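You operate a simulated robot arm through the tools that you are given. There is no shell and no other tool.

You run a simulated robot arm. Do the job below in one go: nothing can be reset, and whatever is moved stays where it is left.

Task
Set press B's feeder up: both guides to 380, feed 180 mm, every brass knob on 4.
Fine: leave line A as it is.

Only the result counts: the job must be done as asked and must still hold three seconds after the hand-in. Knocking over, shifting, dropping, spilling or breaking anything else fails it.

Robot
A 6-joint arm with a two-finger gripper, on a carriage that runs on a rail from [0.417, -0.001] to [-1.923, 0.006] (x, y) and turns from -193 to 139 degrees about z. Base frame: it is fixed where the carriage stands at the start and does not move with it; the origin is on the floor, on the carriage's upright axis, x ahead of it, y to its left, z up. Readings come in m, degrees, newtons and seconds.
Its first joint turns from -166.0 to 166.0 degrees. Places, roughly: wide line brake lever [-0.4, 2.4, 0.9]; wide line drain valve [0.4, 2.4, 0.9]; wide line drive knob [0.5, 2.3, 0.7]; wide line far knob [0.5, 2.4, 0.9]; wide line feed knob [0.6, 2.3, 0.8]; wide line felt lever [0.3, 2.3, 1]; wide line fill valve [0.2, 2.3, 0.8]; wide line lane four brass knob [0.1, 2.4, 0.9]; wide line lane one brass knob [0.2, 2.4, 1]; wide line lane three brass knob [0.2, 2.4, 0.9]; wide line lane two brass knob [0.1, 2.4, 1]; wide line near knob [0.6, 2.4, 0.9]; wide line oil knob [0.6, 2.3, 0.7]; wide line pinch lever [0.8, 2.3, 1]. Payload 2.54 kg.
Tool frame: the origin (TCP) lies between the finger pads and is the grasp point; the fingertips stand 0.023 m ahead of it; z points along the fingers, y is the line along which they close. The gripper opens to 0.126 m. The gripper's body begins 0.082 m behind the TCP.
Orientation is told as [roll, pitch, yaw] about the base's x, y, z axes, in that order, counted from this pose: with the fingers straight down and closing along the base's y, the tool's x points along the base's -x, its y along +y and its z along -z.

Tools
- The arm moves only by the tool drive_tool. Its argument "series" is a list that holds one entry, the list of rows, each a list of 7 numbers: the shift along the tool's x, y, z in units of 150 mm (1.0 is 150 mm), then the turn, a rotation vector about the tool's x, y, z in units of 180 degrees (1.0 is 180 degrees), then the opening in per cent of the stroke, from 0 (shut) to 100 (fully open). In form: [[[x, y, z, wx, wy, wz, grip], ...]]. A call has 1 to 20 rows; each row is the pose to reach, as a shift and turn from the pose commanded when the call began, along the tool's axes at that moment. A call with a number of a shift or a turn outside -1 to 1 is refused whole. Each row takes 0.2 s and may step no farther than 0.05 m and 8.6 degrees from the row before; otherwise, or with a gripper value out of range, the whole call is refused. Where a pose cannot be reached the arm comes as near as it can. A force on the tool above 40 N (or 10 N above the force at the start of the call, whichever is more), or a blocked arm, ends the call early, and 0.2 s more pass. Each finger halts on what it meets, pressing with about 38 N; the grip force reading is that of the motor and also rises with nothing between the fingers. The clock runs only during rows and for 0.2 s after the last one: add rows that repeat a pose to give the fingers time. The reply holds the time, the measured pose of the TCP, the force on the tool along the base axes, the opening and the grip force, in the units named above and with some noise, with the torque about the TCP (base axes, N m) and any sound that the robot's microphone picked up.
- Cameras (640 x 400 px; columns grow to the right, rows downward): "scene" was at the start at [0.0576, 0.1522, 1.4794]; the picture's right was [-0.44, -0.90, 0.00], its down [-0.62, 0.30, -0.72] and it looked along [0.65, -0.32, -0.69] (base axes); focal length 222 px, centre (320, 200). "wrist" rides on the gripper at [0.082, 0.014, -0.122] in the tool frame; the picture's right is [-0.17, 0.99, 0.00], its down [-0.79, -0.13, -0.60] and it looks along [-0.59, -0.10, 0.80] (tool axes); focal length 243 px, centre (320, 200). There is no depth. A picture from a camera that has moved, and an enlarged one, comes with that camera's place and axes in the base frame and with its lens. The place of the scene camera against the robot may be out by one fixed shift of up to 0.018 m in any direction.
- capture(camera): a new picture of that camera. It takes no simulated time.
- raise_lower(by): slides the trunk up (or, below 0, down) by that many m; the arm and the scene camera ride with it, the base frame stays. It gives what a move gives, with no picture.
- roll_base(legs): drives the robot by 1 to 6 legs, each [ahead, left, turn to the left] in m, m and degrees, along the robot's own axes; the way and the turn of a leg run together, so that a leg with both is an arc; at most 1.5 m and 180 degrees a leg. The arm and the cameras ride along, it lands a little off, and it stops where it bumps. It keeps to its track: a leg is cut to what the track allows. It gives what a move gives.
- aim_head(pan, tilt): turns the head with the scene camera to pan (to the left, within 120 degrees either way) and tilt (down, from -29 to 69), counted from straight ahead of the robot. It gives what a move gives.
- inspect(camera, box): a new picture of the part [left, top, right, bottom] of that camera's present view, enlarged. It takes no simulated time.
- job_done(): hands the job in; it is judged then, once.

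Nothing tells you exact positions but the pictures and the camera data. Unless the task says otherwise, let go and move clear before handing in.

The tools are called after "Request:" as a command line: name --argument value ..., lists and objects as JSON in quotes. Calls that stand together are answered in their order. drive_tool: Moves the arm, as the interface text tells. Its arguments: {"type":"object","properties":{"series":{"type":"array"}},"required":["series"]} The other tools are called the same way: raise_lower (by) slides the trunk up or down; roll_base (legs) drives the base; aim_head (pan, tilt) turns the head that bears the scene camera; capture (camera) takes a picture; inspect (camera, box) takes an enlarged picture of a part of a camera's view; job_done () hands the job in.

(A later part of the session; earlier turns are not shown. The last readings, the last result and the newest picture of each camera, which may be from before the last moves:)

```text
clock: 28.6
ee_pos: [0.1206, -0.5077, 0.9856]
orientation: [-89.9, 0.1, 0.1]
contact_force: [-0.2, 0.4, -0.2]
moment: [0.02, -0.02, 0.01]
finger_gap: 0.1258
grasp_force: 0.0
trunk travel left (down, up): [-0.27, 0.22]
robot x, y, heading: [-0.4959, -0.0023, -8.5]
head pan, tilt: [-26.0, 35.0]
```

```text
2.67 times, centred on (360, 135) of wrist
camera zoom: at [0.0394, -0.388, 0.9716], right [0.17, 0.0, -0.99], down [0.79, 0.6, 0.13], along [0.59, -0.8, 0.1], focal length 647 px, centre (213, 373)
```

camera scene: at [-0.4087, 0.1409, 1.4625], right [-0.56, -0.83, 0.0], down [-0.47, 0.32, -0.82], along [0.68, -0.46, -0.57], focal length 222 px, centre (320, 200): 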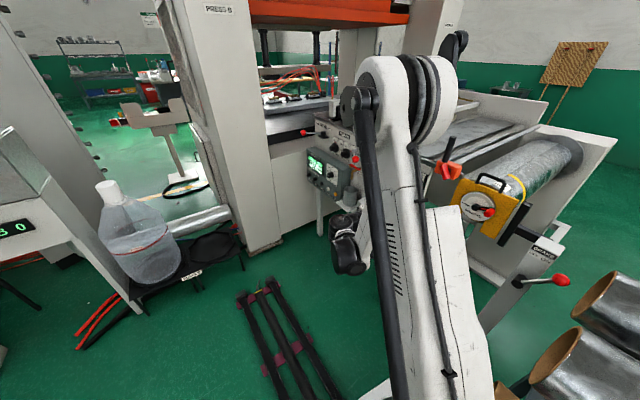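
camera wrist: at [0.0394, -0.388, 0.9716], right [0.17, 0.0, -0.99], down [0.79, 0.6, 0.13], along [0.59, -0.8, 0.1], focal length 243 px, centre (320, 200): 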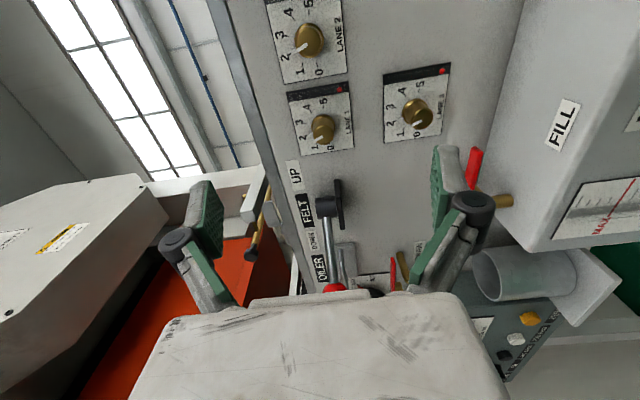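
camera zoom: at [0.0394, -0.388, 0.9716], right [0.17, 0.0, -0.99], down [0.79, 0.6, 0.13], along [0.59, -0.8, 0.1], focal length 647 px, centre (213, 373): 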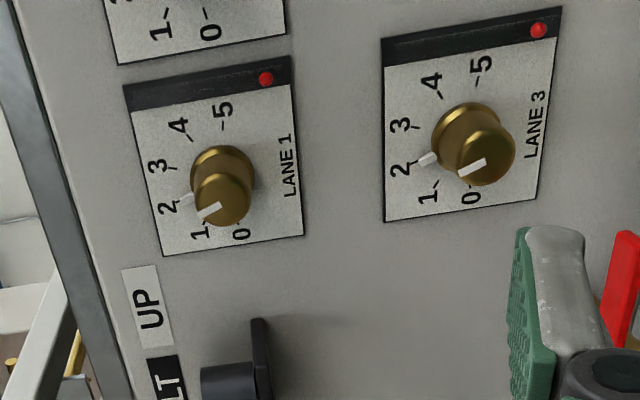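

The panel face is at y≈-0.684, the Lane 1 knob axis at (0.149, 0.986) and its cap stands out about 25 mm with ~27 mm diameter. I'll look closer at the knob and its pointer before gripping.

Request:
inspect --camera "wrist" --box '[285, 80, 365, 160]'

Request:
inspect --camera "wrist" --box '[265, 0, 355, 90]'

Request:
inspect --camera "wrist" --box '[375, 60, 465, 150]'

```text
5.00 times, centred on (325, 120) of wrist
camera zoom: at [0.0394, -0.388, 0.9716], right [0.17, 0.0, -0.99], down [0.79, 0.6, 0.13], along [0.59, -0.8, 0.1], focal length 1213 px, centre (295, 600)
```

zoom: 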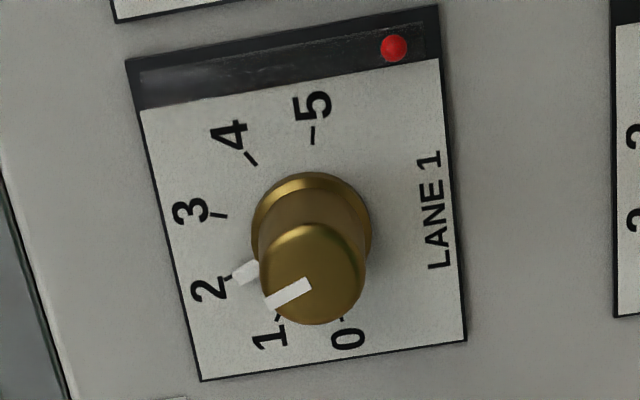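

```text
4.44 times, centred on (310, 45) of wrist
camera zoom: at [0.0394, -0.388, 0.9716], right [0.17, 0.0, -0.99], down [0.79, 0.6, 0.13], along [0.59, -0.8, 0.1], focal length 1078 px, centre (364, 889)
```

zoom: 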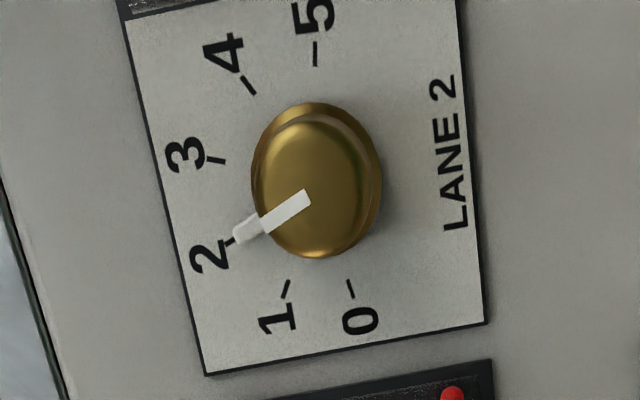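

```text
4.44 times, centred on (420, 105) of wrist
camera zoom: at [0.0394, -0.388, 0.9716], right [0.17, 0.0, -0.99], down [0.79, 0.6, 0.13], along [0.59, -0.8, 0.1], focal length 1078 px, centre (-124, 622)
```

zoom: 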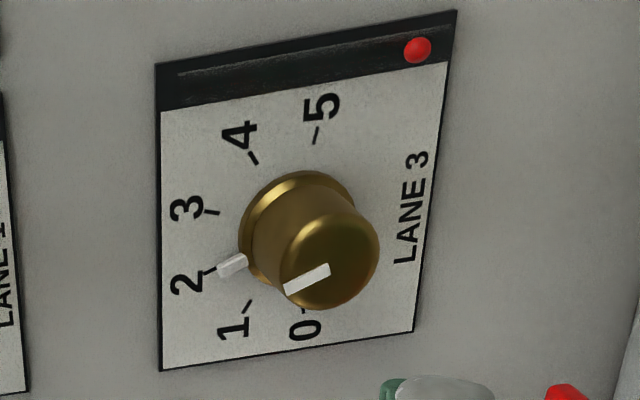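

The Lane knobs' ticks are about 40° apart, so going from 2 to 4 is about 80° clockwise. To keep the pointer fin clear of the fingers I'll pre-roll the hand 70° counter-clockwise here and close it to a 57 mm opening.

Request:
drive_tool --series '[[[0, 0, 0, 0, 0, -0.0433, 90], [0, 0, 0, 0, 0, -0.0866, 80], [0, 0, 0, 0, 0, -0.13, 70], [0, 0, 0, 0, 0, -0.173, 60], [0, 0, 0, 0, 0, -0.216, 50], [0, 0, 0, 0, 0, -0.26, 45], [0, 0, 0, 0, 0, -0.303, 45], [0, 0, 0, 0, 0, -0.346, 45], [0, 0, 0, 0, 0, -0.389, 45]]]'

Request:
capture --camera "wrist"

Request:
capture --camera "scene"

```text
clock: 30.6
ee_pos: [0.1207, -0.5099, 0.985]
orientation: [-89.7, 70.2, 0.3]
contact_force: [0.4, -0.9, -0.7]
moment: [-0.01, 0.04, -0.05]
finger_gap: 0.0564
grasp_force: 0.1
trunk travel left (down, up): [-0.27, 0.22]
robot x, y, heading: [-0.4948, 0.0026, -8.3]
head pan, tilt: [-26.0, 35.0]
```

```text
taken
camera wrist: at [0.0797, -0.3898, 1.0574], right [-0.87, 0.0, -0.49], down [0.39, 0.6, -0.7], along [0.29, -0.8, -0.52], focal length 243 px, centre (320, 200)
```

wrist: 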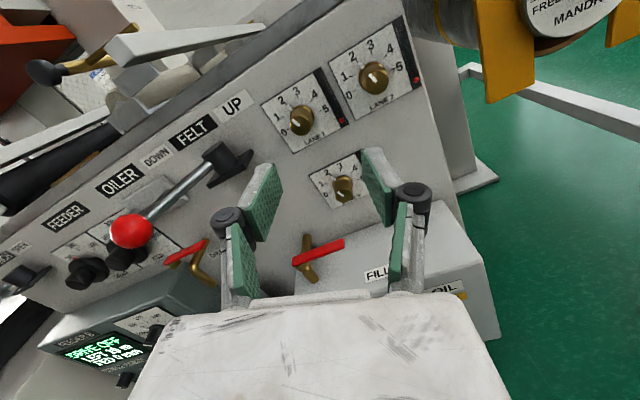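

```text
taken
camera scene: at [-0.4089, 0.1409, 1.4625], right [-0.56, -0.83, 0.0], down [-0.47, 0.32, -0.82], along [0.68, -0.46, -0.57], focal length 222 px, centre (320, 200)
```

scene: 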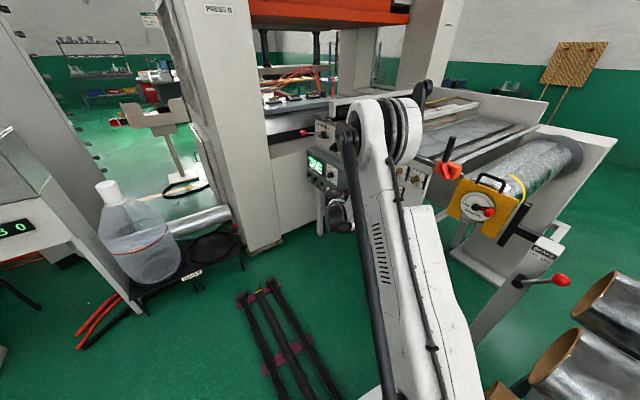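

The hand is rolled and the picture gives a good view. Now I'll bring the TCP in line with Lane 1's knob, still about 6 cm short.

Request:
drive_tool --series '[[[-0.019, -0.06, 0.2, 0, 0, 0, 45], [-0.038, -0.12, 0.4, 0, 0, 0, 45], [-0.057, -0.178, 0.6, 0, 0, 0, 45], [-0.057, -0.178, 0.6, 0, 0, 0, 45]]]'

Request:
capture --camera "wrist"

Request:
inspect --camera "wrist" --box '[260, 100, 400, 240]'

```text
clock: 31.6
ee_pos: [0.1477, -0.6008, 0.9854]
orientation: [-89.6, 70.0, 0.4]
contact_force: [0.2, -1.0, -0.8]
moment: [0.01, 0.0, -0.01]
finger_gap: 0.0568
grasp_force: 0.1
trunk travel left (down, up): [-0.27, 0.22]
robot x, y, heading: [-0.4953, -0.0014, -8.3]
head pan, tilt: [-26.0, 35.0]
```

```text
taken
camera wrist: at [0.108, -0.4809, 1.059], right [-0.87, 0.0, -0.49], down [0.39, 0.6, -0.7], along [0.29, -0.8, -0.52], focal length 243 px, centre (320, 200)
```

wrist: 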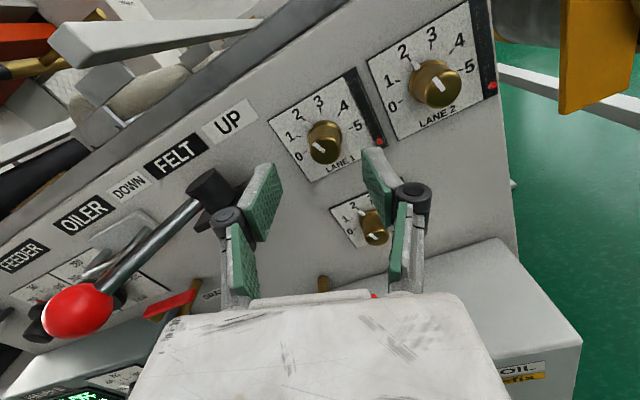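

```text
2.86 times, centred on (330, 170) of wrist
camera zoom: at [0.108, -0.4809, 1.059], right [-0.87, 0.0, -0.49], down [0.39, 0.6, -0.7], along [0.29, -0.8, -0.52], focal length 693 px, centre (291, 286)
```

zoom: 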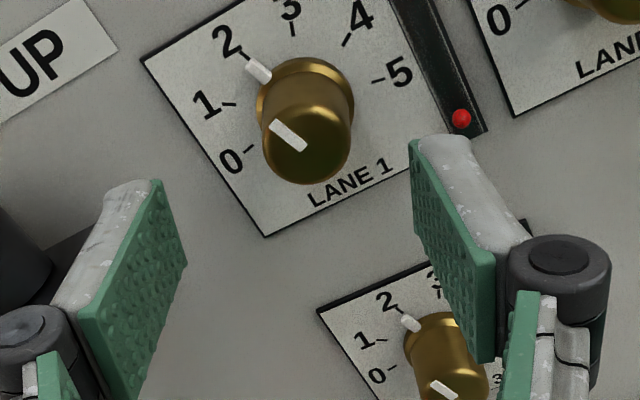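

The TCP is aligned with the Lane 1 knob to within ~2 mm. I'll advance about 5 cm so the fingers straddle the cap, then check.

Request:
drive_tool --series '[[[0, 0.005, 0.1, 0, 0, 0, 45], [0, 0.01, 0.2, 0, 0, 0, 45], [-0.002, 0.015, 0.28, 0, 0, 0, 45], [-0.002, 0.015, 0.34, 0, 0, 0, 45], [-0.002, 0.015, 0.34, 0, 0, 0, 45]]]'

Request:
capture --camera "wrist"

Request:
inspect --camera "wrist" --box '[240, 100, 400, 260]'

```text
clock: 32.8
ee_pos: [0.1462, -0.6499, 0.9832]
orientation: [-89.6, 70.0, 0.3]
contact_force: [0.2, 0.3, -0.8]
moment: [0.0, 0.03, 0.0]
finger_gap: 0.0567
grasp_force: 0.0
trunk travel left (down, up): [-0.27, 0.22]
robot x, y, heading: [-0.4974, -0.0007, -8.0]
head pan, tilt: [-26.0, 35.0]
```

```text
taken
camera wrist: at [0.1051, -0.5299, 1.0569], right [-0.87, 0.0, -0.49], down [0.4, 0.6, -0.7], along [0.29, -0.8, -0.52], focal length 243 px, centre (320, 200)
```

wrist: 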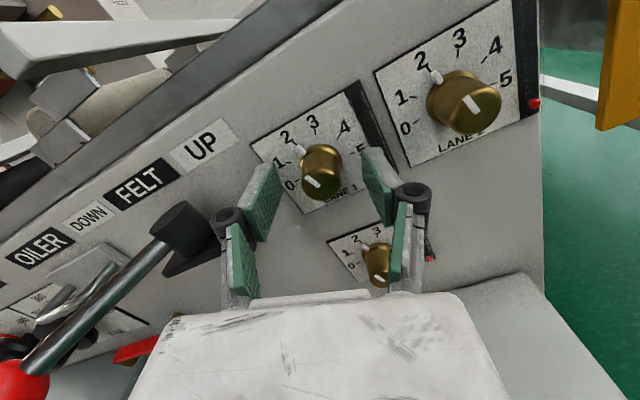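

```text
2.50 times, centred on (320, 180) of wrist
camera zoom: at [0.1051, -0.5299, 1.0569], right [-0.87, 0.0, -0.49], down [0.4, 0.6, -0.7], along [0.29, -0.8, -0.52], focal length 606 px, centre (320, 250)
```

zoom: 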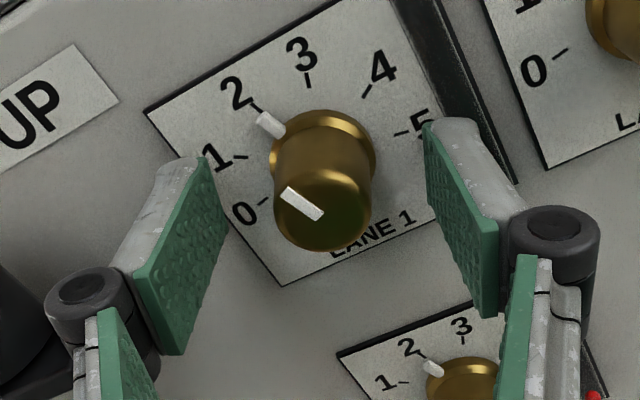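

The fingers straddle the Lane 1 cap nicely. Closing on it.

Request:
drive_tool --series '[[[0, 0, 0, 0, 0, 0, 25], [0, 0, 0, 0, 0, 0, 10], [0, 0, 0, 0, 0, 0, 0], [0, 0, 0, 0, 0, 0, 0]]]'

Request:
inspect --camera "wrist" --box '[240, 100, 400, 260]'

```text
clock: 33.8
ee_pos: [0.145, -0.6498, 0.9839]
orientation: [-89.5, 70.0, 0.4]
contact_force: [-10.3, 7.1, -10.3]
moment: [0.06, -0.03, -0.32]
finger_gap: 0.0283
grasp_force: 44.8
trunk travel left (down, up): [-0.27, 0.22]
robot x, y, heading: [-0.4963, 0.0021, -8.0]
head pan, tilt: [-26.0, 35.0]
```

```text
2.50 times, centred on (320, 180) of wrist
camera zoom: at [0.1045, -0.5299, 1.0568], right [-0.87, 0.0, -0.49], down [0.4, 0.6, -0.7], along [0.29, -0.8, -0.52], focal length 606 px, centre (320, 250)
```

zoom: 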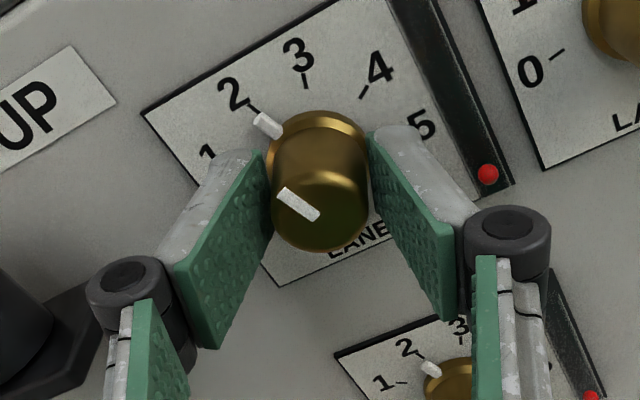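

The knob is held (28 mm). I'll turn it clockwise by 40° first and check the response.

Request:
drive_tool --series '[[[0, 0.008, 0, 0, 0, 0.037, 0], [0, 0.012, 0, 0, 0, 0.074, 0], [0, 0.012, 0, 0, 0, 0.111, 0], [0, 0.012, 0, 0, 0, 0.148, 0], [0, 0.012, 0, 0, 0, 0.185, 0], [0, 0.012, 0, 0, 0, 0.222, 0]]]'

Request:
inspect --camera "wrist" --box '[240, 100, 400, 260]'

```text
clock: 35.2
ee_pos: [0.1456, -0.6512, 0.9835]
orientation: [-90.0, 30.1, 0.1]
contact_force: [0.7, 2.1, 5.4]
moment: [-0.1, 0.03, 0.21]
finger_gap: 0.0282
grasp_force: 45.4
trunk travel left (down, up): [-0.27, 0.22]
robot x, y, heading: [-0.491, 0.0007, -8.1]
head pan, tilt: [-26.0, 35.0]
```

```text
2.50 times, centred on (320, 180) of wrist
camera zoom: at [0.0677, -0.5299, 1.0136], right [-0.35, 0.0, -0.94], down [0.75, 0.6, -0.28], along [0.56, -0.8, -0.21], focal length 606 px, centre (320, 250)
```

zoom: 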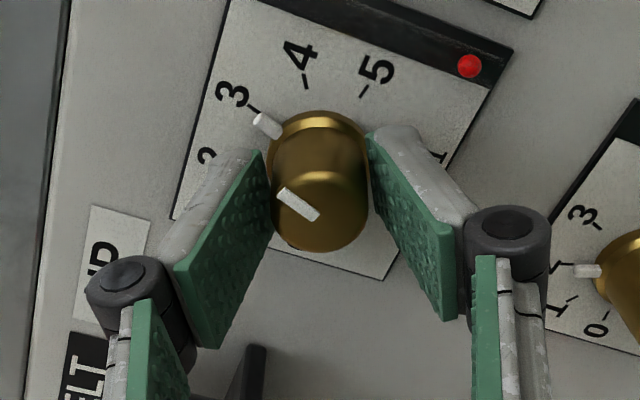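

The knob followed to 3 with exactly 40°. Another 40° takes it to 4.

Request:
drive_tool --series '[[[0, 0, 0, 0, 0, 0.037, 0], [0, 0, 0, 0, 0, 0.074, 0], [0, 0, 0, 0, 0, 0.111, 0], [0, 0, 0, 0, 0, 0.148, 0], [0, 0, 0, 0, 0, 0.185, 0], [0, 0, 0, 0, 0, 0.222, 0]]]'

Request:
inspect --camera "wrist" --box '[240, 100, 400, 260]'

```text
clock: 36.6
ee_pos: [0.1445, -0.6512, 0.9848]
orientation: [-90.0, -10.0, 0.2]
contact_force: [19.4, -10.1, 27.1]
moment: [-0.36, 0.01, 0.12]
finger_gap: 0.028
grasp_force: 45.0
trunk travel left (down, up): [-0.27, 0.22]
robot x, y, heading: [-0.4909, 0.0004, -8.1]
head pan, tilt: [-26.0, 35.0]
```

```text
2.50 times, centred on (320, 180) of wrist
camera zoom: at [0.0669, -0.5297, 0.9571], right [0.33, 0.0, -0.94], down [0.76, 0.6, 0.27], along [0.56, -0.8, 0.2], focal length 606 px, centre (320, 250)
```

zoom: 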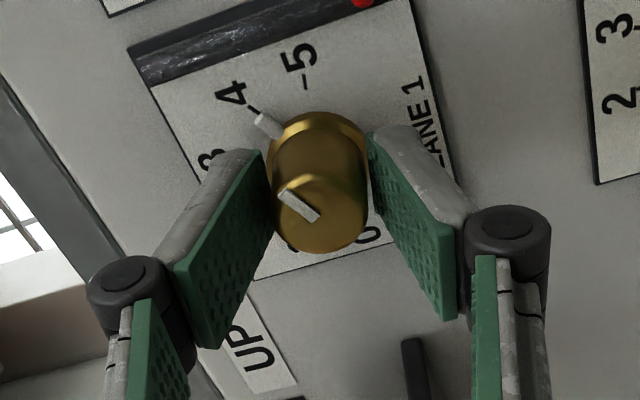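

Lane 1 is on 4. I'll relax the side load slightly, open the fingers, and check the pointer.

Request:
drive_tool --series '[[[-0.012, -0.011, 0, 0, 0, 0, 0], [-0.012, -0.011, 0, 0, 0, 0, 0], [-0.012, -0.011, 0, 0, 0, 0, 25], [-0.012, -0.011, 0, 0, 0, 0, 45], [-0.012, -0.011, 0, 0, 0, 0, 45]]]'

Request:
inspect --camera "wrist" --box '[240, 100, 400, 260]'

```text
clock: 37.8
ee_pos: [0.1453, -0.6512, 0.9856]
orientation: [-89.9, -10.0, 0.0]
contact_force: [-0.5, 0.4, 0.1]
moment: [-0.03, 0.0, 0.01]
finger_gap: 0.0567
grasp_force: 0.0
trunk travel left (down, up): [-0.27, 0.22]
robot x, y, heading: [-0.4936, 0.0021, -8.4]
head pan, tilt: [-26.0, 35.0]
```

```text
2.50 times, centred on (320, 180) of wrist
camera zoom: at [0.0675, -0.5303, 0.9586], right [0.33, 0.0, -0.94], down [0.76, 0.6, 0.27], along [0.56, -0.8, 0.2], focal length 606 px, centre (320, 250)
```

zoom: 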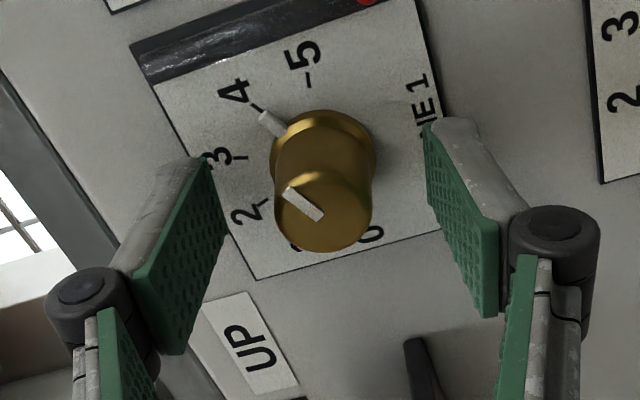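

Lane 1's pointer sits on the 4 tick. Next I'll back out and go to Lane 2, rolling the hand back counter-clockwise by 80° on the way.

Request:
drive_tool --series '[[[0, 0, -0.2, 0, 0, 0, 45], [0, 0, -0.4, 0, 0, 0, 45], [0.055, -0.01, -0.4, 0, 0, -0.0404, 45], [0.109, -0.021, -0.4, 0, 0, -0.0808, 45], [0.164, -0.031, -0.4, 0, 0, -0.121, 45], [0.218, -0.041, -0.4, 0, 0, -0.1616, 45], [0.273, -0.051, -0.4, 0, 0, -0.202, 45], [0.327, -0.062, -0.4, 0, 0, -0.2424, 45], [0.382, -0.072, -0.4, 0, 0, -0.2828, 45], [0.436, -0.082, -0.4, 0, 0, -0.323, 45], [0.491, -0.092, -0.4, 0, 0, -0.3636, 45], [0.545, -0.103, -0.4, 0, 0, -0.404, 45], [0.6, -0.113, -0.4, 0, 0, -0.4444, 45], [0.6, -0.113, -0.4, 0, 0, -0.4444, 45]]]'

Request:
capture --camera "wrist"

Request:
inspect --camera "wrist" --box '[260, 100, 400, 240]'

```text
clock: 40.8
ee_pos: [0.0545, -0.591, 0.9871]
orientation: [-89.7, 70.2, 0.2]
contact_force: [-1.0, -0.6, 1.2]
moment: [-0.01, -0.03, 0.01]
finger_gap: 0.0569
grasp_force: 0.0
trunk travel left (down, up): [-0.27, 0.22]
robot x, y, heading: [-0.4961, 0.0038, -8.5]
head pan, tilt: [-26.0, 35.0]
```

```text
taken
camera wrist: at [0.0137, -0.4699, 1.0596], right [-0.87, 0.0, -0.49], down [0.39, 0.6, -0.7], along [0.29, -0.8, -0.52], focal length 243 px, centre (320, 200)
```

wrist: 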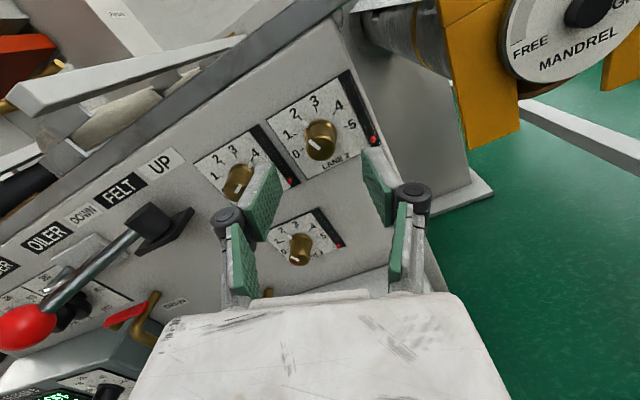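

```text
2.86 times, centred on (330, 170) of wrist
camera zoom: at [0.0137, -0.4699, 1.0596], right [-0.87, 0.0, -0.49], down [0.39, 0.6, -0.7], along [0.29, -0.8, -0.52], focal length 693 px, centre (291, 286)
```

zoom: 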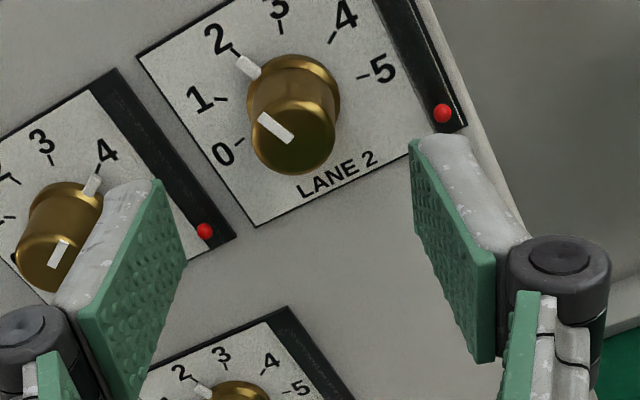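

Lane 2 reads 2 and is lined up. I'll advance and close on it.

Request:
drive_tool --series '[[[-0.005, 0, 0.1, 0, 0, 0, 45], [-0.01, 0, 0.2, 0, 0, 0, 45], [-0.015, -0.002, 0.3, 0, 0, 0, 45], [-0.015, -0.002, 0.4, 0, 0, 0, 45], [-0.015, -0.002, 0.4, 0, 0, 0, 45], [-0.015, -0.002, 0.4, 0, 0, 0, 25], [-0.015, -0.002, 0.4, 0, 0, 0, 10], [-0.015, -0.002, 0.4, 0, 0, 0, 0], [-0.015, -0.002, 0.4, 0, 0, 0, 0]]]'

Request:
inspect --camera "wrist" --box '[240, 100, 400, 260]'

```text
clock: 42.8
ee_pos: [0.0544, -0.6523, 0.9846]
orientation: [-89.6, 70.1, 0.4]
contact_force: [-13.8, 6.5, -14.3]
moment: [0.12, 0.0, -0.38]
finger_gap: 0.0286
grasp_force: 44.6
trunk travel left (down, up): [-0.27, 0.22]
robot x, y, heading: [-0.4948, 0.0027, -8.2]
head pan, tilt: [-26.0, 35.0]
```

```text
2.50 times, centred on (320, 180) of wrist
camera zoom: at [0.0146, -0.5312, 1.0569], right [-0.87, 0.0, -0.49], down [0.4, 0.6, -0.7], along [0.29, -0.8, -0.52], focal length 606 px, centre (320, 250)
```

zoom: 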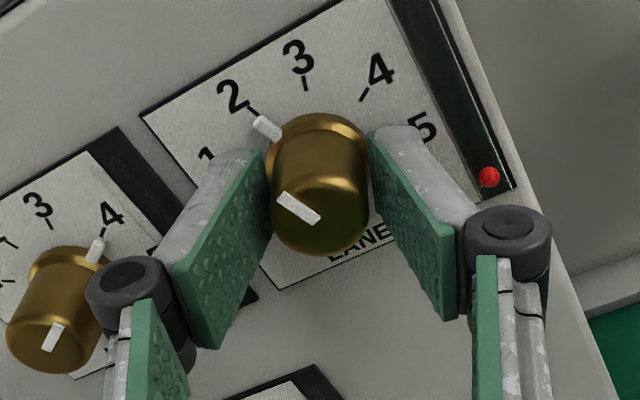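

Lane 2 is gripped. Turning it clockwise 80°.

Request:
drive_tool --series '[[[0, 0.01, 0, 0, 0, 0.037, 0], [0, 0.014, 0, 0, 0, 0.074, 0], [0, 0.014, 0, 0, 0, 0.111, 0], [0, 0.014, 0, 0, 0, 0.148, 0], [0, 0.012, 0, 0, 0, 0.185, 0], [0, 0.01, 0, 0, 0, 0.222, 0], [0, 0.006, 0, 0, 0, 0.259, 0], [0.003, 0.003, 0, 0, 0, 0.296, 0], [0.006, 0, 0, 0, 0, 0.333, 0], [0.008, -0.003, 0, 0, 0, 0.37, 0], [0.01, -0.005, 0, 0, 0, 0.407, 0], [0.01, -0.005, 0, 0, 0, 0.4444, 0]]]'

Request:
inspect --camera "wrist" --box '[240, 100, 400, 260]'

```text
clock: 45.4
ee_pos: [0.056, -0.6519, 0.9856]
orientation: [-89.8, -10.0, -0.1]
contact_force: [-11.3, 8.7, -24.0]
moment: [0.36, -0.04, 0.7]
finger_gap: 0.0284
grasp_force: 45.1
trunk travel left (down, up): [-0.27, 0.22]
robot x, y, heading: [-0.4917, 0.0027, -8.5]
head pan, tilt: [-26.0, 35.0]
```

```text
2.50 times, centred on (320, 180) of wrist
camera zoom: at [-0.0223, -0.5306, 0.9577], right [0.34, 0.0, -0.94], down [0.76, 0.6, 0.27], along [0.56, -0.8, 0.2], focal length 606 px, centre (320, 250)
```

zoom: 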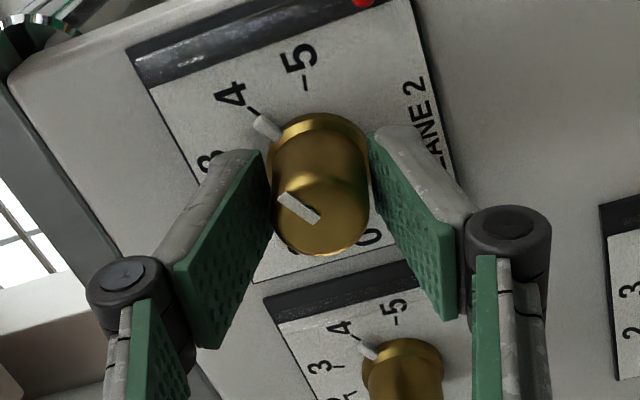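

Lane 2 is on 4. I'll relax, open, and check, then back out.

Request:
drive_tool --series '[[[0.007, 0.011, 0, 0, 0, 0, 0], [0.007, 0.011, 0, 0, 0, 0, 0], [0.007, 0.011, 0, 0, 0, 0, 25], [0.007, 0.011, 0, 0, 0, 0, 45], [0.007, 0.011, 0, 0, 0, 0, 45]]]'

Request:
inspect --camera "wrist" --box '[240, 100, 400, 260]'

Request:
drive_tool --series '[[[0, 0, -0.2, 0, 0, 0, 45], [0, 0, -0.4, 0, 0, 0, 45], [0, 0, -0.7, 0, 0, 0, 45]]]'

Request:
capture --camera "wrist"

```text
clock: 46.6
ee_pos: [0.0552, -0.6518, 0.9849]
orientation: [-89.9, -9.8, 0.0]
contact_force: [-0.4, -0.9, 0.1]
moment: [0.02, 0.0, -0.01]
finger_gap: 0.0566
grasp_force: 0.1
trunk travel left (down, up): [-0.27, 0.22]
robot x, y, heading: [-0.4952, 0.0015, -8.4]
head pan, tilt: [-26.0, 35.0]
```

```text
2.50 times, centred on (320, 180) of wrist
camera zoom: at [-0.0223, -0.5308, 0.9573], right [0.33, 0.0, -0.94], down [0.76, 0.6, 0.27], along [0.56, -0.8, 0.2], focal length 606 px, centre (320, 250)
```

zoom: 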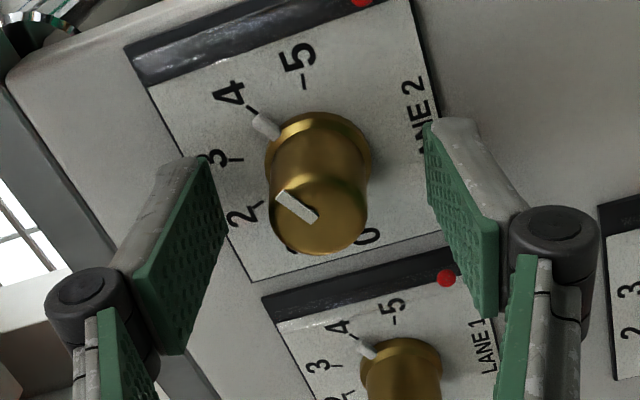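

```text
clock: 47.4
ee_pos: [0.0553, -0.5457, 0.9853]
orientation: [-89.9, -9.8, -0.1]
contact_force: [-0.3, -0.5, 0.4]
moment: [-0.02, 0.01, -0.01]
finger_gap: 0.0567
grasp_force: 0.0
trunk travel left (down, up): [-0.27, 0.22]
robot x, y, heading: [-0.4957, 0.0038, -8.3]
head pan, tilt: [-26.0, 35.0]
```

```text
taken
camera wrist: at [-0.0238, -0.426, 0.957], right [0.33, 0.0, -0.94], down [0.76, 0.6, 0.27], along [0.56, -0.8, 0.2], focal length 243 px, centre (320, 200)
```

wrist: 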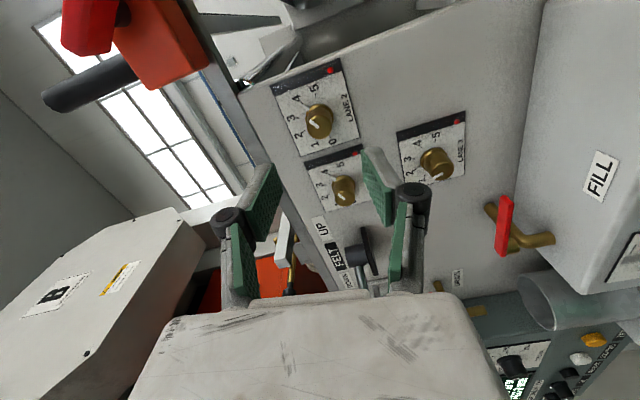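

Lane 2 reads 4. Next I move to in front of Lane 3, rolling the hand so the fingers will stay clear of the fill valve's red handle throughout the turn.

Request:
drive_tool --series '[[[-0.036, 0.066, 0, 0, 0, -0.044, 45], [-0.071, 0.131, 0, 0, 0, -0.088, 45], [-0.107, 0.197, 0, 0, 0, -0.132, 45], [-0.142, 0.263, 0, 0, 0, -0.176, 45], [-0.178, 0.328, 0, 0, 0, -0.22, 42], [-0.214, 0.394, 0, 0, 0, -0.264, 40], [-0.249, 0.46, 0, 0, 0, -0.308, 38], [-0.285, 0.525, 0, 0, 0, -0.352, 38], [-0.32, 0.591, 0, 0, 0, -0.396, 38], [-0.356, 0.657, 0, 0, 0, -0.44, 38], [-0.392, 0.722, 0, 0, 0, -0.484, 38], [-0.427, 0.788, 0, 0, 0, -0.528, 38], [-0.463, 0.854, 0, 0, 0, -0.572, 38], [-0.463, 0.854, 0, 0, 0, -0.572, 38]]]'

Request:
capture --camera "wrist"

Request:
inspect --camera "wrist" --box '[240, 80, 400, 240]'

```text
clock: 50.4
ee_pos: [0.1461, -0.5481, 0.8709]
orientation: [87.8, 86.9, 177.9]
contact_force: [0.6, 0.5, 0.0]
moment: [-0.03, -0.06, -0.03]
finger_gap: 0.0479
grasp_force: 0.1
trunk travel left (down, up): [-0.27, 0.22]
robot x, y, heading: [-0.496, 0.003, -8.3]
head pan, tilt: [-26.0, 35.0]
```

```text
taken
camera wrist: at [0.1367, -0.4265, 0.954], right [-0.99, 0.0, -0.11], down [0.09, 0.6, -0.8], along [0.07, -0.8, -0.6], focal length 243 px, centre (320, 200)
```

wrist: 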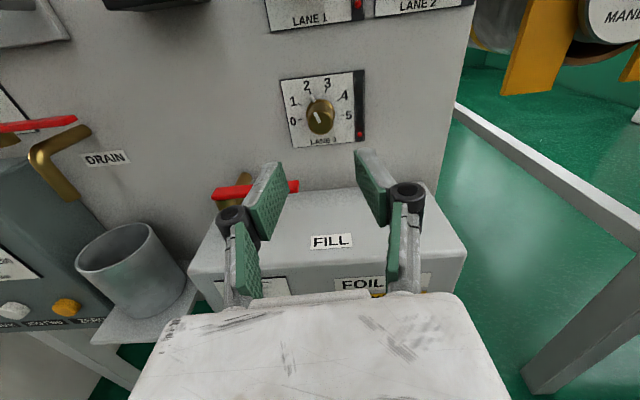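

```text
2.50 times, centred on (320, 160) of wrist
camera zoom: at [0.1367, -0.4265, 0.954], right [-0.99, 0.0, -0.11], down [0.09, 0.6, -0.8], along [0.07, -0.8, -0.6], focal length 606 px, centre (320, 300)
```

zoom: 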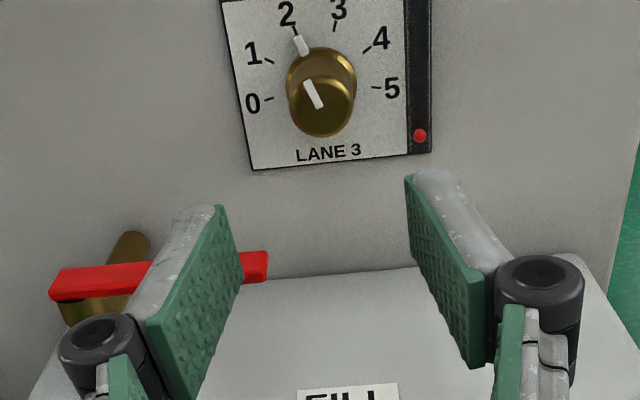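

Lane 3 also reads 2 and its axis is about (0.145, 0.8745). I'll advance, staying above the red handle.

Request:
drive_tool --series '[[[0.025, 0.008, 0.1, 0, 0, 0, 38], [0.025, 0.008, 0.25, 0, 0, 0, 38], [0.025, 0.008, 0.4, 0, 0, 0, 38], [0.025, 0.008, 0.55, 0, 0, 0, 38], [0.025, 0.008, 0.69, 0, 0, 0, 38], [0.025, 0.008, 0.69, 0, 0, 0, 38]]]'

Request:
capture --camera "wrist"

Request:
inspect --camera "wrist" --box '[200, 80, 400, 260]'

```text
clock: 51.8
ee_pos: [0.1454, -0.6506, 0.877]
orientation: [87.6, 86.8, 177.7]
contact_force: [1.0, 0.2, 0.1]
moment: [-0.02, -0.03, 0.01]
finger_gap: 0.048
grasp_force: 0.0
trunk travel left (down, up): [-0.27, 0.22]
robot x, y, heading: [-0.4925, 0.0001, -8.6]
head pan, tilt: [-26.0, 35.0]
```

```text
taken
camera wrist: at [0.1363, -0.5296, 0.958], right [-0.99, 0.0, -0.11], down [0.09, 0.6, -0.8], along [0.07, -0.8, -0.6], focal length 243 px, centre (320, 200)
```

wrist: 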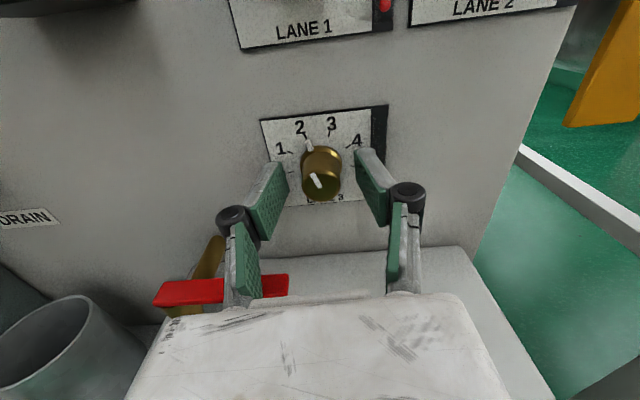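

```text
2.22 times, centred on (300, 170) of wrist
camera zoom: at [0.1363, -0.5296, 0.958], right [-0.99, 0.0, -0.11], down [0.09, 0.6, -0.8], along [0.07, -0.8, -0.6], focal length 539 px, centre (364, 267)
```

zoom: 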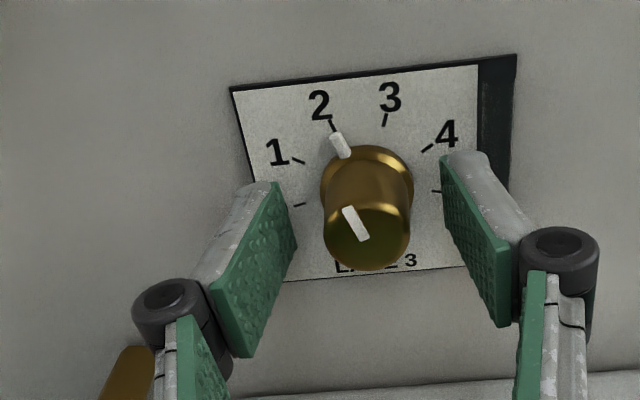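

Aligned on Lane 3 without contact. Closing.

Request:
drive_tool --series '[[[0, 0, 0, 0, 0, 0, 25], [0, 0, 0, 0, 0, 0, 10], [0, 0, 0, 0, 0, 0, 0], [0, 0, 0, 0, 0, 0, 0]]]'

Request:
drive_tool --series '[[[0, 0.006, 0, 0, 0, 0.037, 0], [0, 0.01, 0, 0, 0, 0.074, 0], [0, 0.01, 0, 0, 0, 0.111, 0], [0, 0.01, 0, 0, 0, 0.148, 0], [0, 0.01, 0, 0, 0, 0.185, 0], [0, 0.008, 0, 0, 0, 0.222, 0]]]'

Request:
capture --camera "wrist"

Request:
inspect --camera "wrist" --box '[200, 80, 400, 260]'

```text
clock: 52.8
ee_pos: [0.1438, -0.6509, 0.8749]
orientation: [87.5, 86.9, 177.5]
contact_force: [-7.0, 1.8, -3.0]
moment: [-0.03, 0.0, -0.13]
finger_gap: 0.0281
grasp_force: 45.2
trunk travel left (down, up): [-0.27, 0.22]
robot x, y, heading: [-0.4957, 0.0023, -8.2]
head pan, tilt: [-26.0, 35.0]
```

```text
clock: 54.2
ee_pos: [0.144, -0.6505, 0.8756]
orientation: [-89.8, 53.0, 0.2]
contact_force: [15.4, -16.4, 18.0]
moment: [-0.49, -0.01, 0.17]
finger_gap: 0.0281
grasp_force: 44.3
trunk travel left (down, up): [-0.27, 0.22]
robot x, y, heading: [-0.4962, 0.0006, -8.3]
head pan, tilt: [-26.0, 35.0]
```

```text
taken
camera wrist: at [0.0844, -0.5294, 0.9324], right [-0.69, 0.0, -0.73], down [0.58, 0.6, -0.55], along [0.43, -0.8, -0.41], focal length 243 px, centre (320, 200)
```

wrist: 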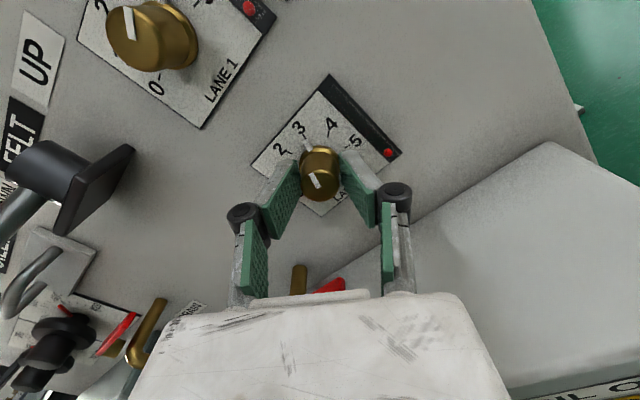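

```text
2.22 times, centred on (300, 170) of wrist
camera zoom: at [0.0844, -0.5294, 0.9324], right [-0.69, 0.0, -0.73], down [0.58, 0.6, -0.55], along [0.43, -0.8, -0.41], focal length 539 px, centre (364, 267)
```

zoom: 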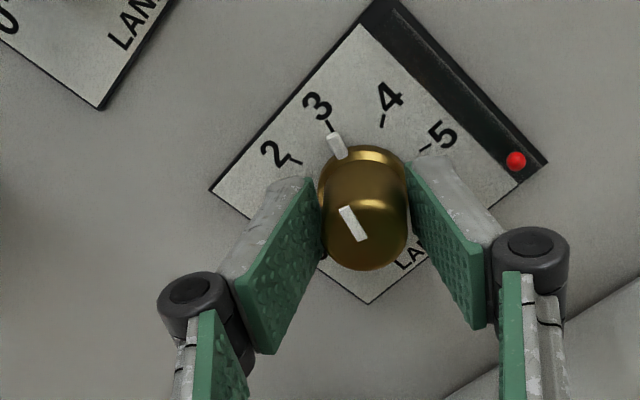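

Lane 3 passed 3. The red handle lies midway between the fingers, so I continue the remaining 40° with a small relief shift.

Request:
drive_tool --series '[[[0, -0.006, 0, 0, 0, 0.037, 0], [0, -0.01, 0, 0, 0, 0.074, 0], [0, -0.012, 0, 0, 0, 0.111, 0], [0, -0.012, 0, 0, 0, 0.148, 0], [0, -0.012, 0, 0, 0, 0.185, 0], [0, -0.012, 0, 0, 0, 0.222, 0]]]'

Request:
capture --camera "wrist"

Request:
inspect --camera "wrist" --box '[200, 80, 400, 260]'

```text
clock: 55.6
ee_pos: [0.1435, -0.65, 0.8749]
orientation: [-89.8, 13.1, 0.1]
contact_force: [-3.0, -0.2, -7.8]
moment: [0.32, 0.0, 0.84]
finger_gap: 0.028
grasp_force: 45.2
trunk travel left (down, up): [-0.27, 0.22]
robot x, y, heading: [-0.4953, -0.0, -8.2]
head pan, tilt: [-26.0, 35.0]
```

```text
taken
camera wrist: at [0.0619, -0.5291, 0.8804], right [-0.06, 0.0, -1.0], down [0.8, 0.6, -0.05], along [0.6, -0.8, -0.04], focal length 243 px, centre (320, 200)
```

wrist: 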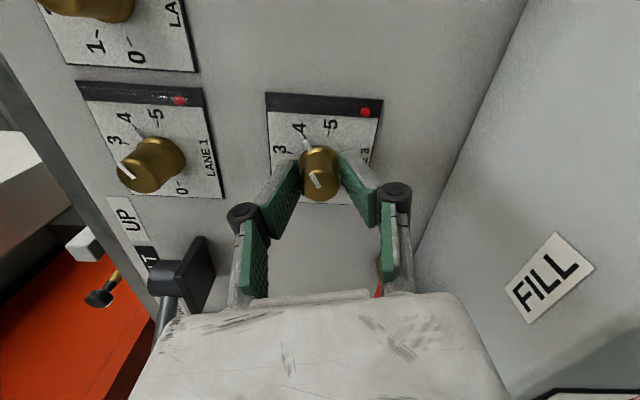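

```text
2.22 times, centred on (300, 170) of wrist
camera zoom: at [0.0619, -0.5291, 0.8804], right [-0.06, 0.0, -1.0], down [0.8, 0.6, -0.05], along [0.6, -0.8, -0.04], focal length 539 px, centre (364, 267)
```

zoom: 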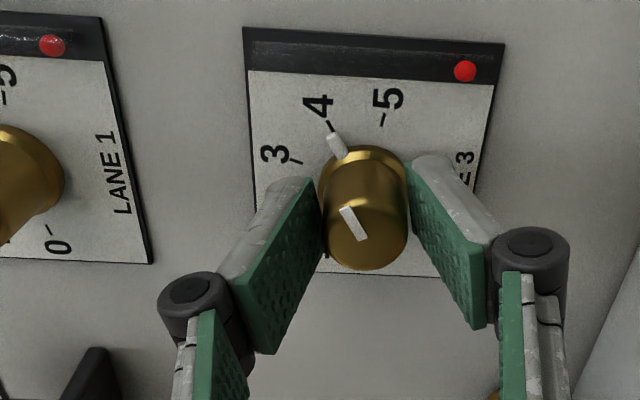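

Lane 3 is on 4. Opening and backing out, then I'll verify all three.

Request:
drive_tool --series '[[[0, 0.003, 0, 0, 0, 0, 0], [0, 0.003, 0, 0, 0, 0, 20], [0, 0.003, 0, 0, 0, 0, 38], [0, 0.003, 0, 0, 0, 0, 38]]]'

Request:
drive_tool --series '[[[0, 0, -0.15, 0, 0, 0, 38], [0, 0, -0.35, 0, 0, 0, 38], [0, 0, -0.6, 0, 0, 0, 38], [0, 0, -0.85, 0, 0, 0, 38]]]'

Request:
capture --camera "wrist"

Request:
inspect --camera "wrist" --box '[200, 20, 420, 180]'

```text
clock: 56.6
ee_pos: [0.1453, -0.6481, 0.877]
orientation: [-89.9, 13.1, 0.0]
contact_force: [-0.2, -0.5, -0.8]
moment: [-0.03, 0.0, 0.01]
finger_gap: 0.0479
grasp_force: 0.0
trunk travel left (down, up): [-0.27, 0.22]
robot x, y, heading: [-0.4957, -0.0024, -8.1]
head pan, tilt: [-26.0, 35.0]
```

```text
clock: 57.6
ee_pos: [0.1438, -0.5246, 0.8752]
orientation: [-89.9, 13.1, 0.0]
contact_force: [-0.5, -0.3, -0.3]
moment: [-0.04, 0.01, 0.0]
finger_gap: 0.0479
grasp_force: 0.1
trunk travel left (down, up): [-0.27, 0.22]
robot x, y, heading: [-0.4948, 0.0022, -8.3]
head pan, tilt: [-26.0, 35.0]
```

```text
taken
camera wrist: at [0.0614, -0.4028, 0.8803], right [-0.06, 0.0, -1.0], down [0.8, 0.6, -0.05], along [0.6, -0.8, -0.04], focal length 243 px, centre (320, 200)
```

wrist: 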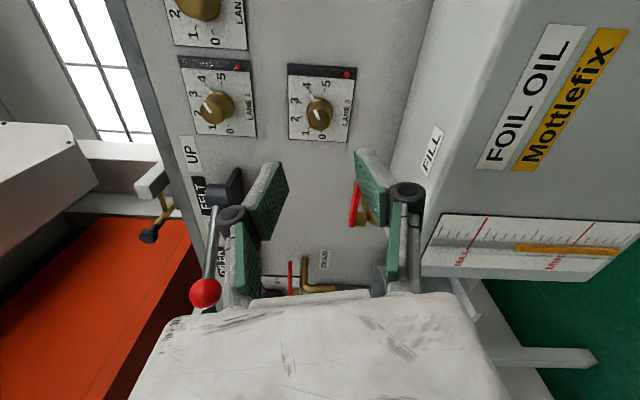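

```text
2.50 times, centred on (310, 100) of wrist
camera zoom: at [0.0614, -0.4028, 0.8803], right [-0.06, 0.0, -1.0], down [0.8, 0.6, -0.05], along [0.6, -0.8, -0.04], focal length 606 px, centre (345, 450)
```

zoom: 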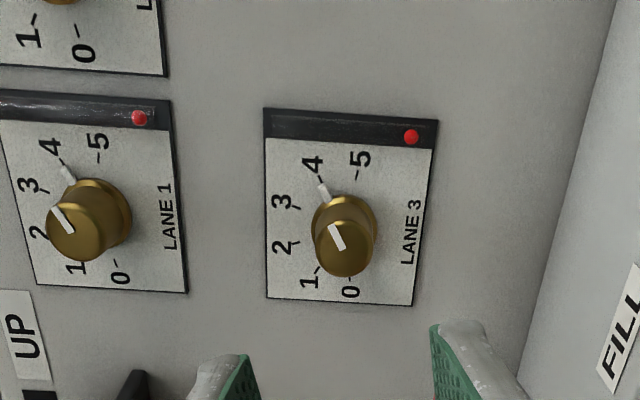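

Lanes 1 and 3 read 4 (Lane 2 checked before). Now I'll pull the hand well back and drive the carriage 0.45 m toward +x for the guide and feed knobs.

Request:
drive_tool --series '[[[0, 0, -0.3, 0, 0, 0, 45], [0, 0, -0.6, 0, 0, 0, 45], [0, 0, -0.85, 0, 0, 0, 45]]]'

Request:
roll_base --legs '[[0.4453, 0.065, 0]]'

Request:
capture --camera "wrist"

Request:
capture --camera "scene"

```text
clock: 58.4
ee_pos: [0.1452, -0.3956, 0.8751]
orientation: [-90.0, 13.0, 0.0]
contact_force: [-0.2, -0.7, 0.0]
moment: [-0.04, -0.03, 0.0]
finger_gap: 0.057
grasp_force: 0.1
trunk travel left (down, up): [-0.27, 0.22]
robot x, y, heading: [-0.4945, 0.0046, -8.2]
head pan, tilt: [-26.0, 35.0]
```

```text
clock: 61.2
ee_pos: [0.6052, -0.4041, 0.8752]
orientation: [-89.9, 13.1, -0.6]
contact_force: [0.0, -0.1, -0.6]
moment: [0.03, -0.01, 0.0]
finger_gap: 0.057
grasp_force: 0.1
trunk travel left (down, up): [-0.27, 0.22]
robot x, y, heading: [-0.0281, -0.0029, -9.1]
head pan, tilt: [-26.0, 35.0]
```

```text
taken
camera wrist: at [0.5244, -0.2825, 0.8811], right [-0.06, 0.0, -1.0], down [0.81, 0.59, -0.05], along [0.59, -0.81, -0.04], focal length 243 px, centre (320, 200)
```

wrist: 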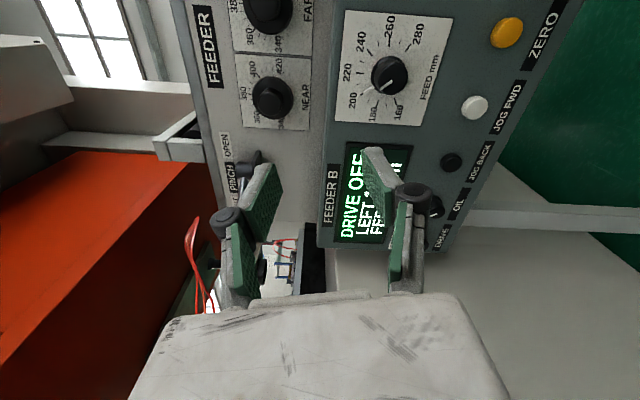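

```text
taken
camera scene: at [0.0579, 0.1385, 1.4625], right [-0.57, -0.82, 0.0], down [-0.47, 0.33, -0.82], along [0.67, -0.47, -0.57], focal length 222 px, centre (320, 200)
```

scene: 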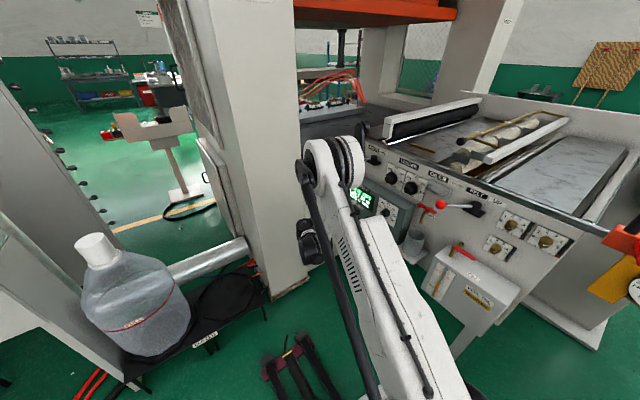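

The guide and feed dials are in view. I'll zoom in to read them.

Request:
inspect --camera "wrist" --box '[190, 0, 330, 140]'

Request:
inspect --camera "wrist" --box '[320, 0, 470, 150]'

Request:
inspect --camera "scene" --box '[340, 130, 530, 260]'

```text
2.86 times, centred on (260, 70) of wrist
camera zoom: at [0.5244, -0.2825, 0.8811], right [-0.06, 0.0, -1.0], down [0.81, 0.59, -0.05], along [0.59, -0.81, -0.04], focal length 693 px, centre (491, 571)
```

zoom: 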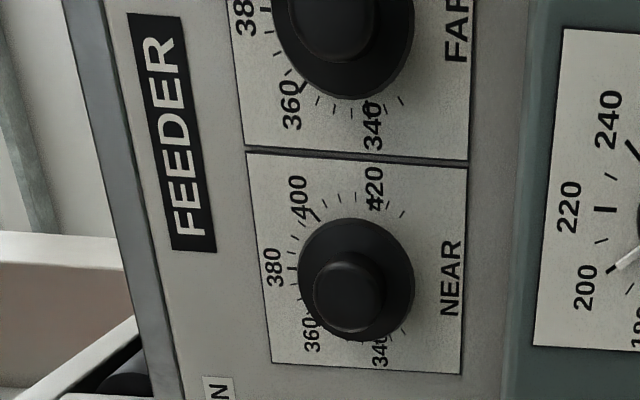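

```text
2.67 times, centred on (395, 75) of wrist
camera zoom: at [0.5244, -0.2825, 0.8811], right [-0.06, 0.0, -1.0], down [0.81, 0.59, -0.05], along [0.59, -0.81, -0.04], focal length 647 px, centre (120, 533)
```

zoom: 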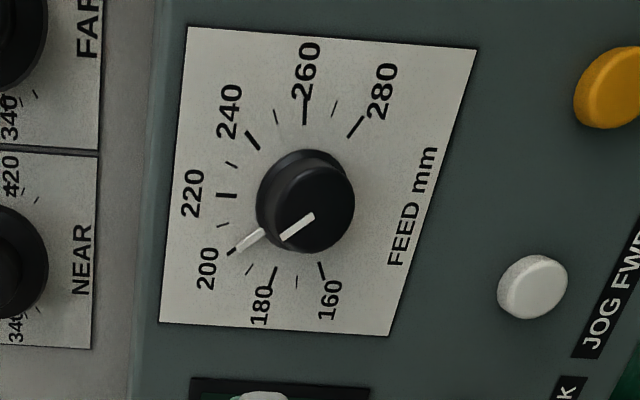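

```text
3.08 times, centred on (435, 195) of scene
camera zoom: at [0.0579, 0.1385, 1.4625], right [-0.57, -0.82, 0.0], down [-0.47, 0.33, -0.82], along [0.67, -0.47, -0.57], focal length 683 px, centre (-34, 215)
```

zoom: 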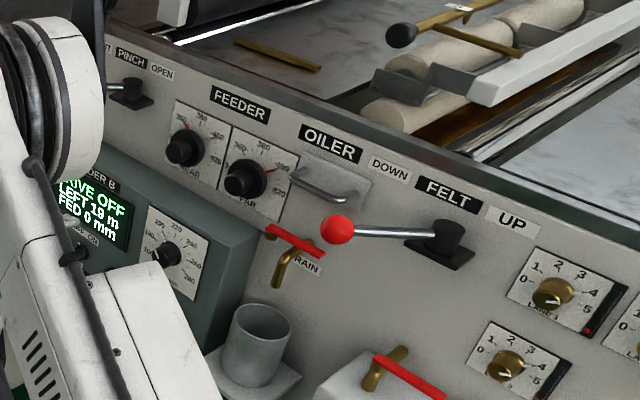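

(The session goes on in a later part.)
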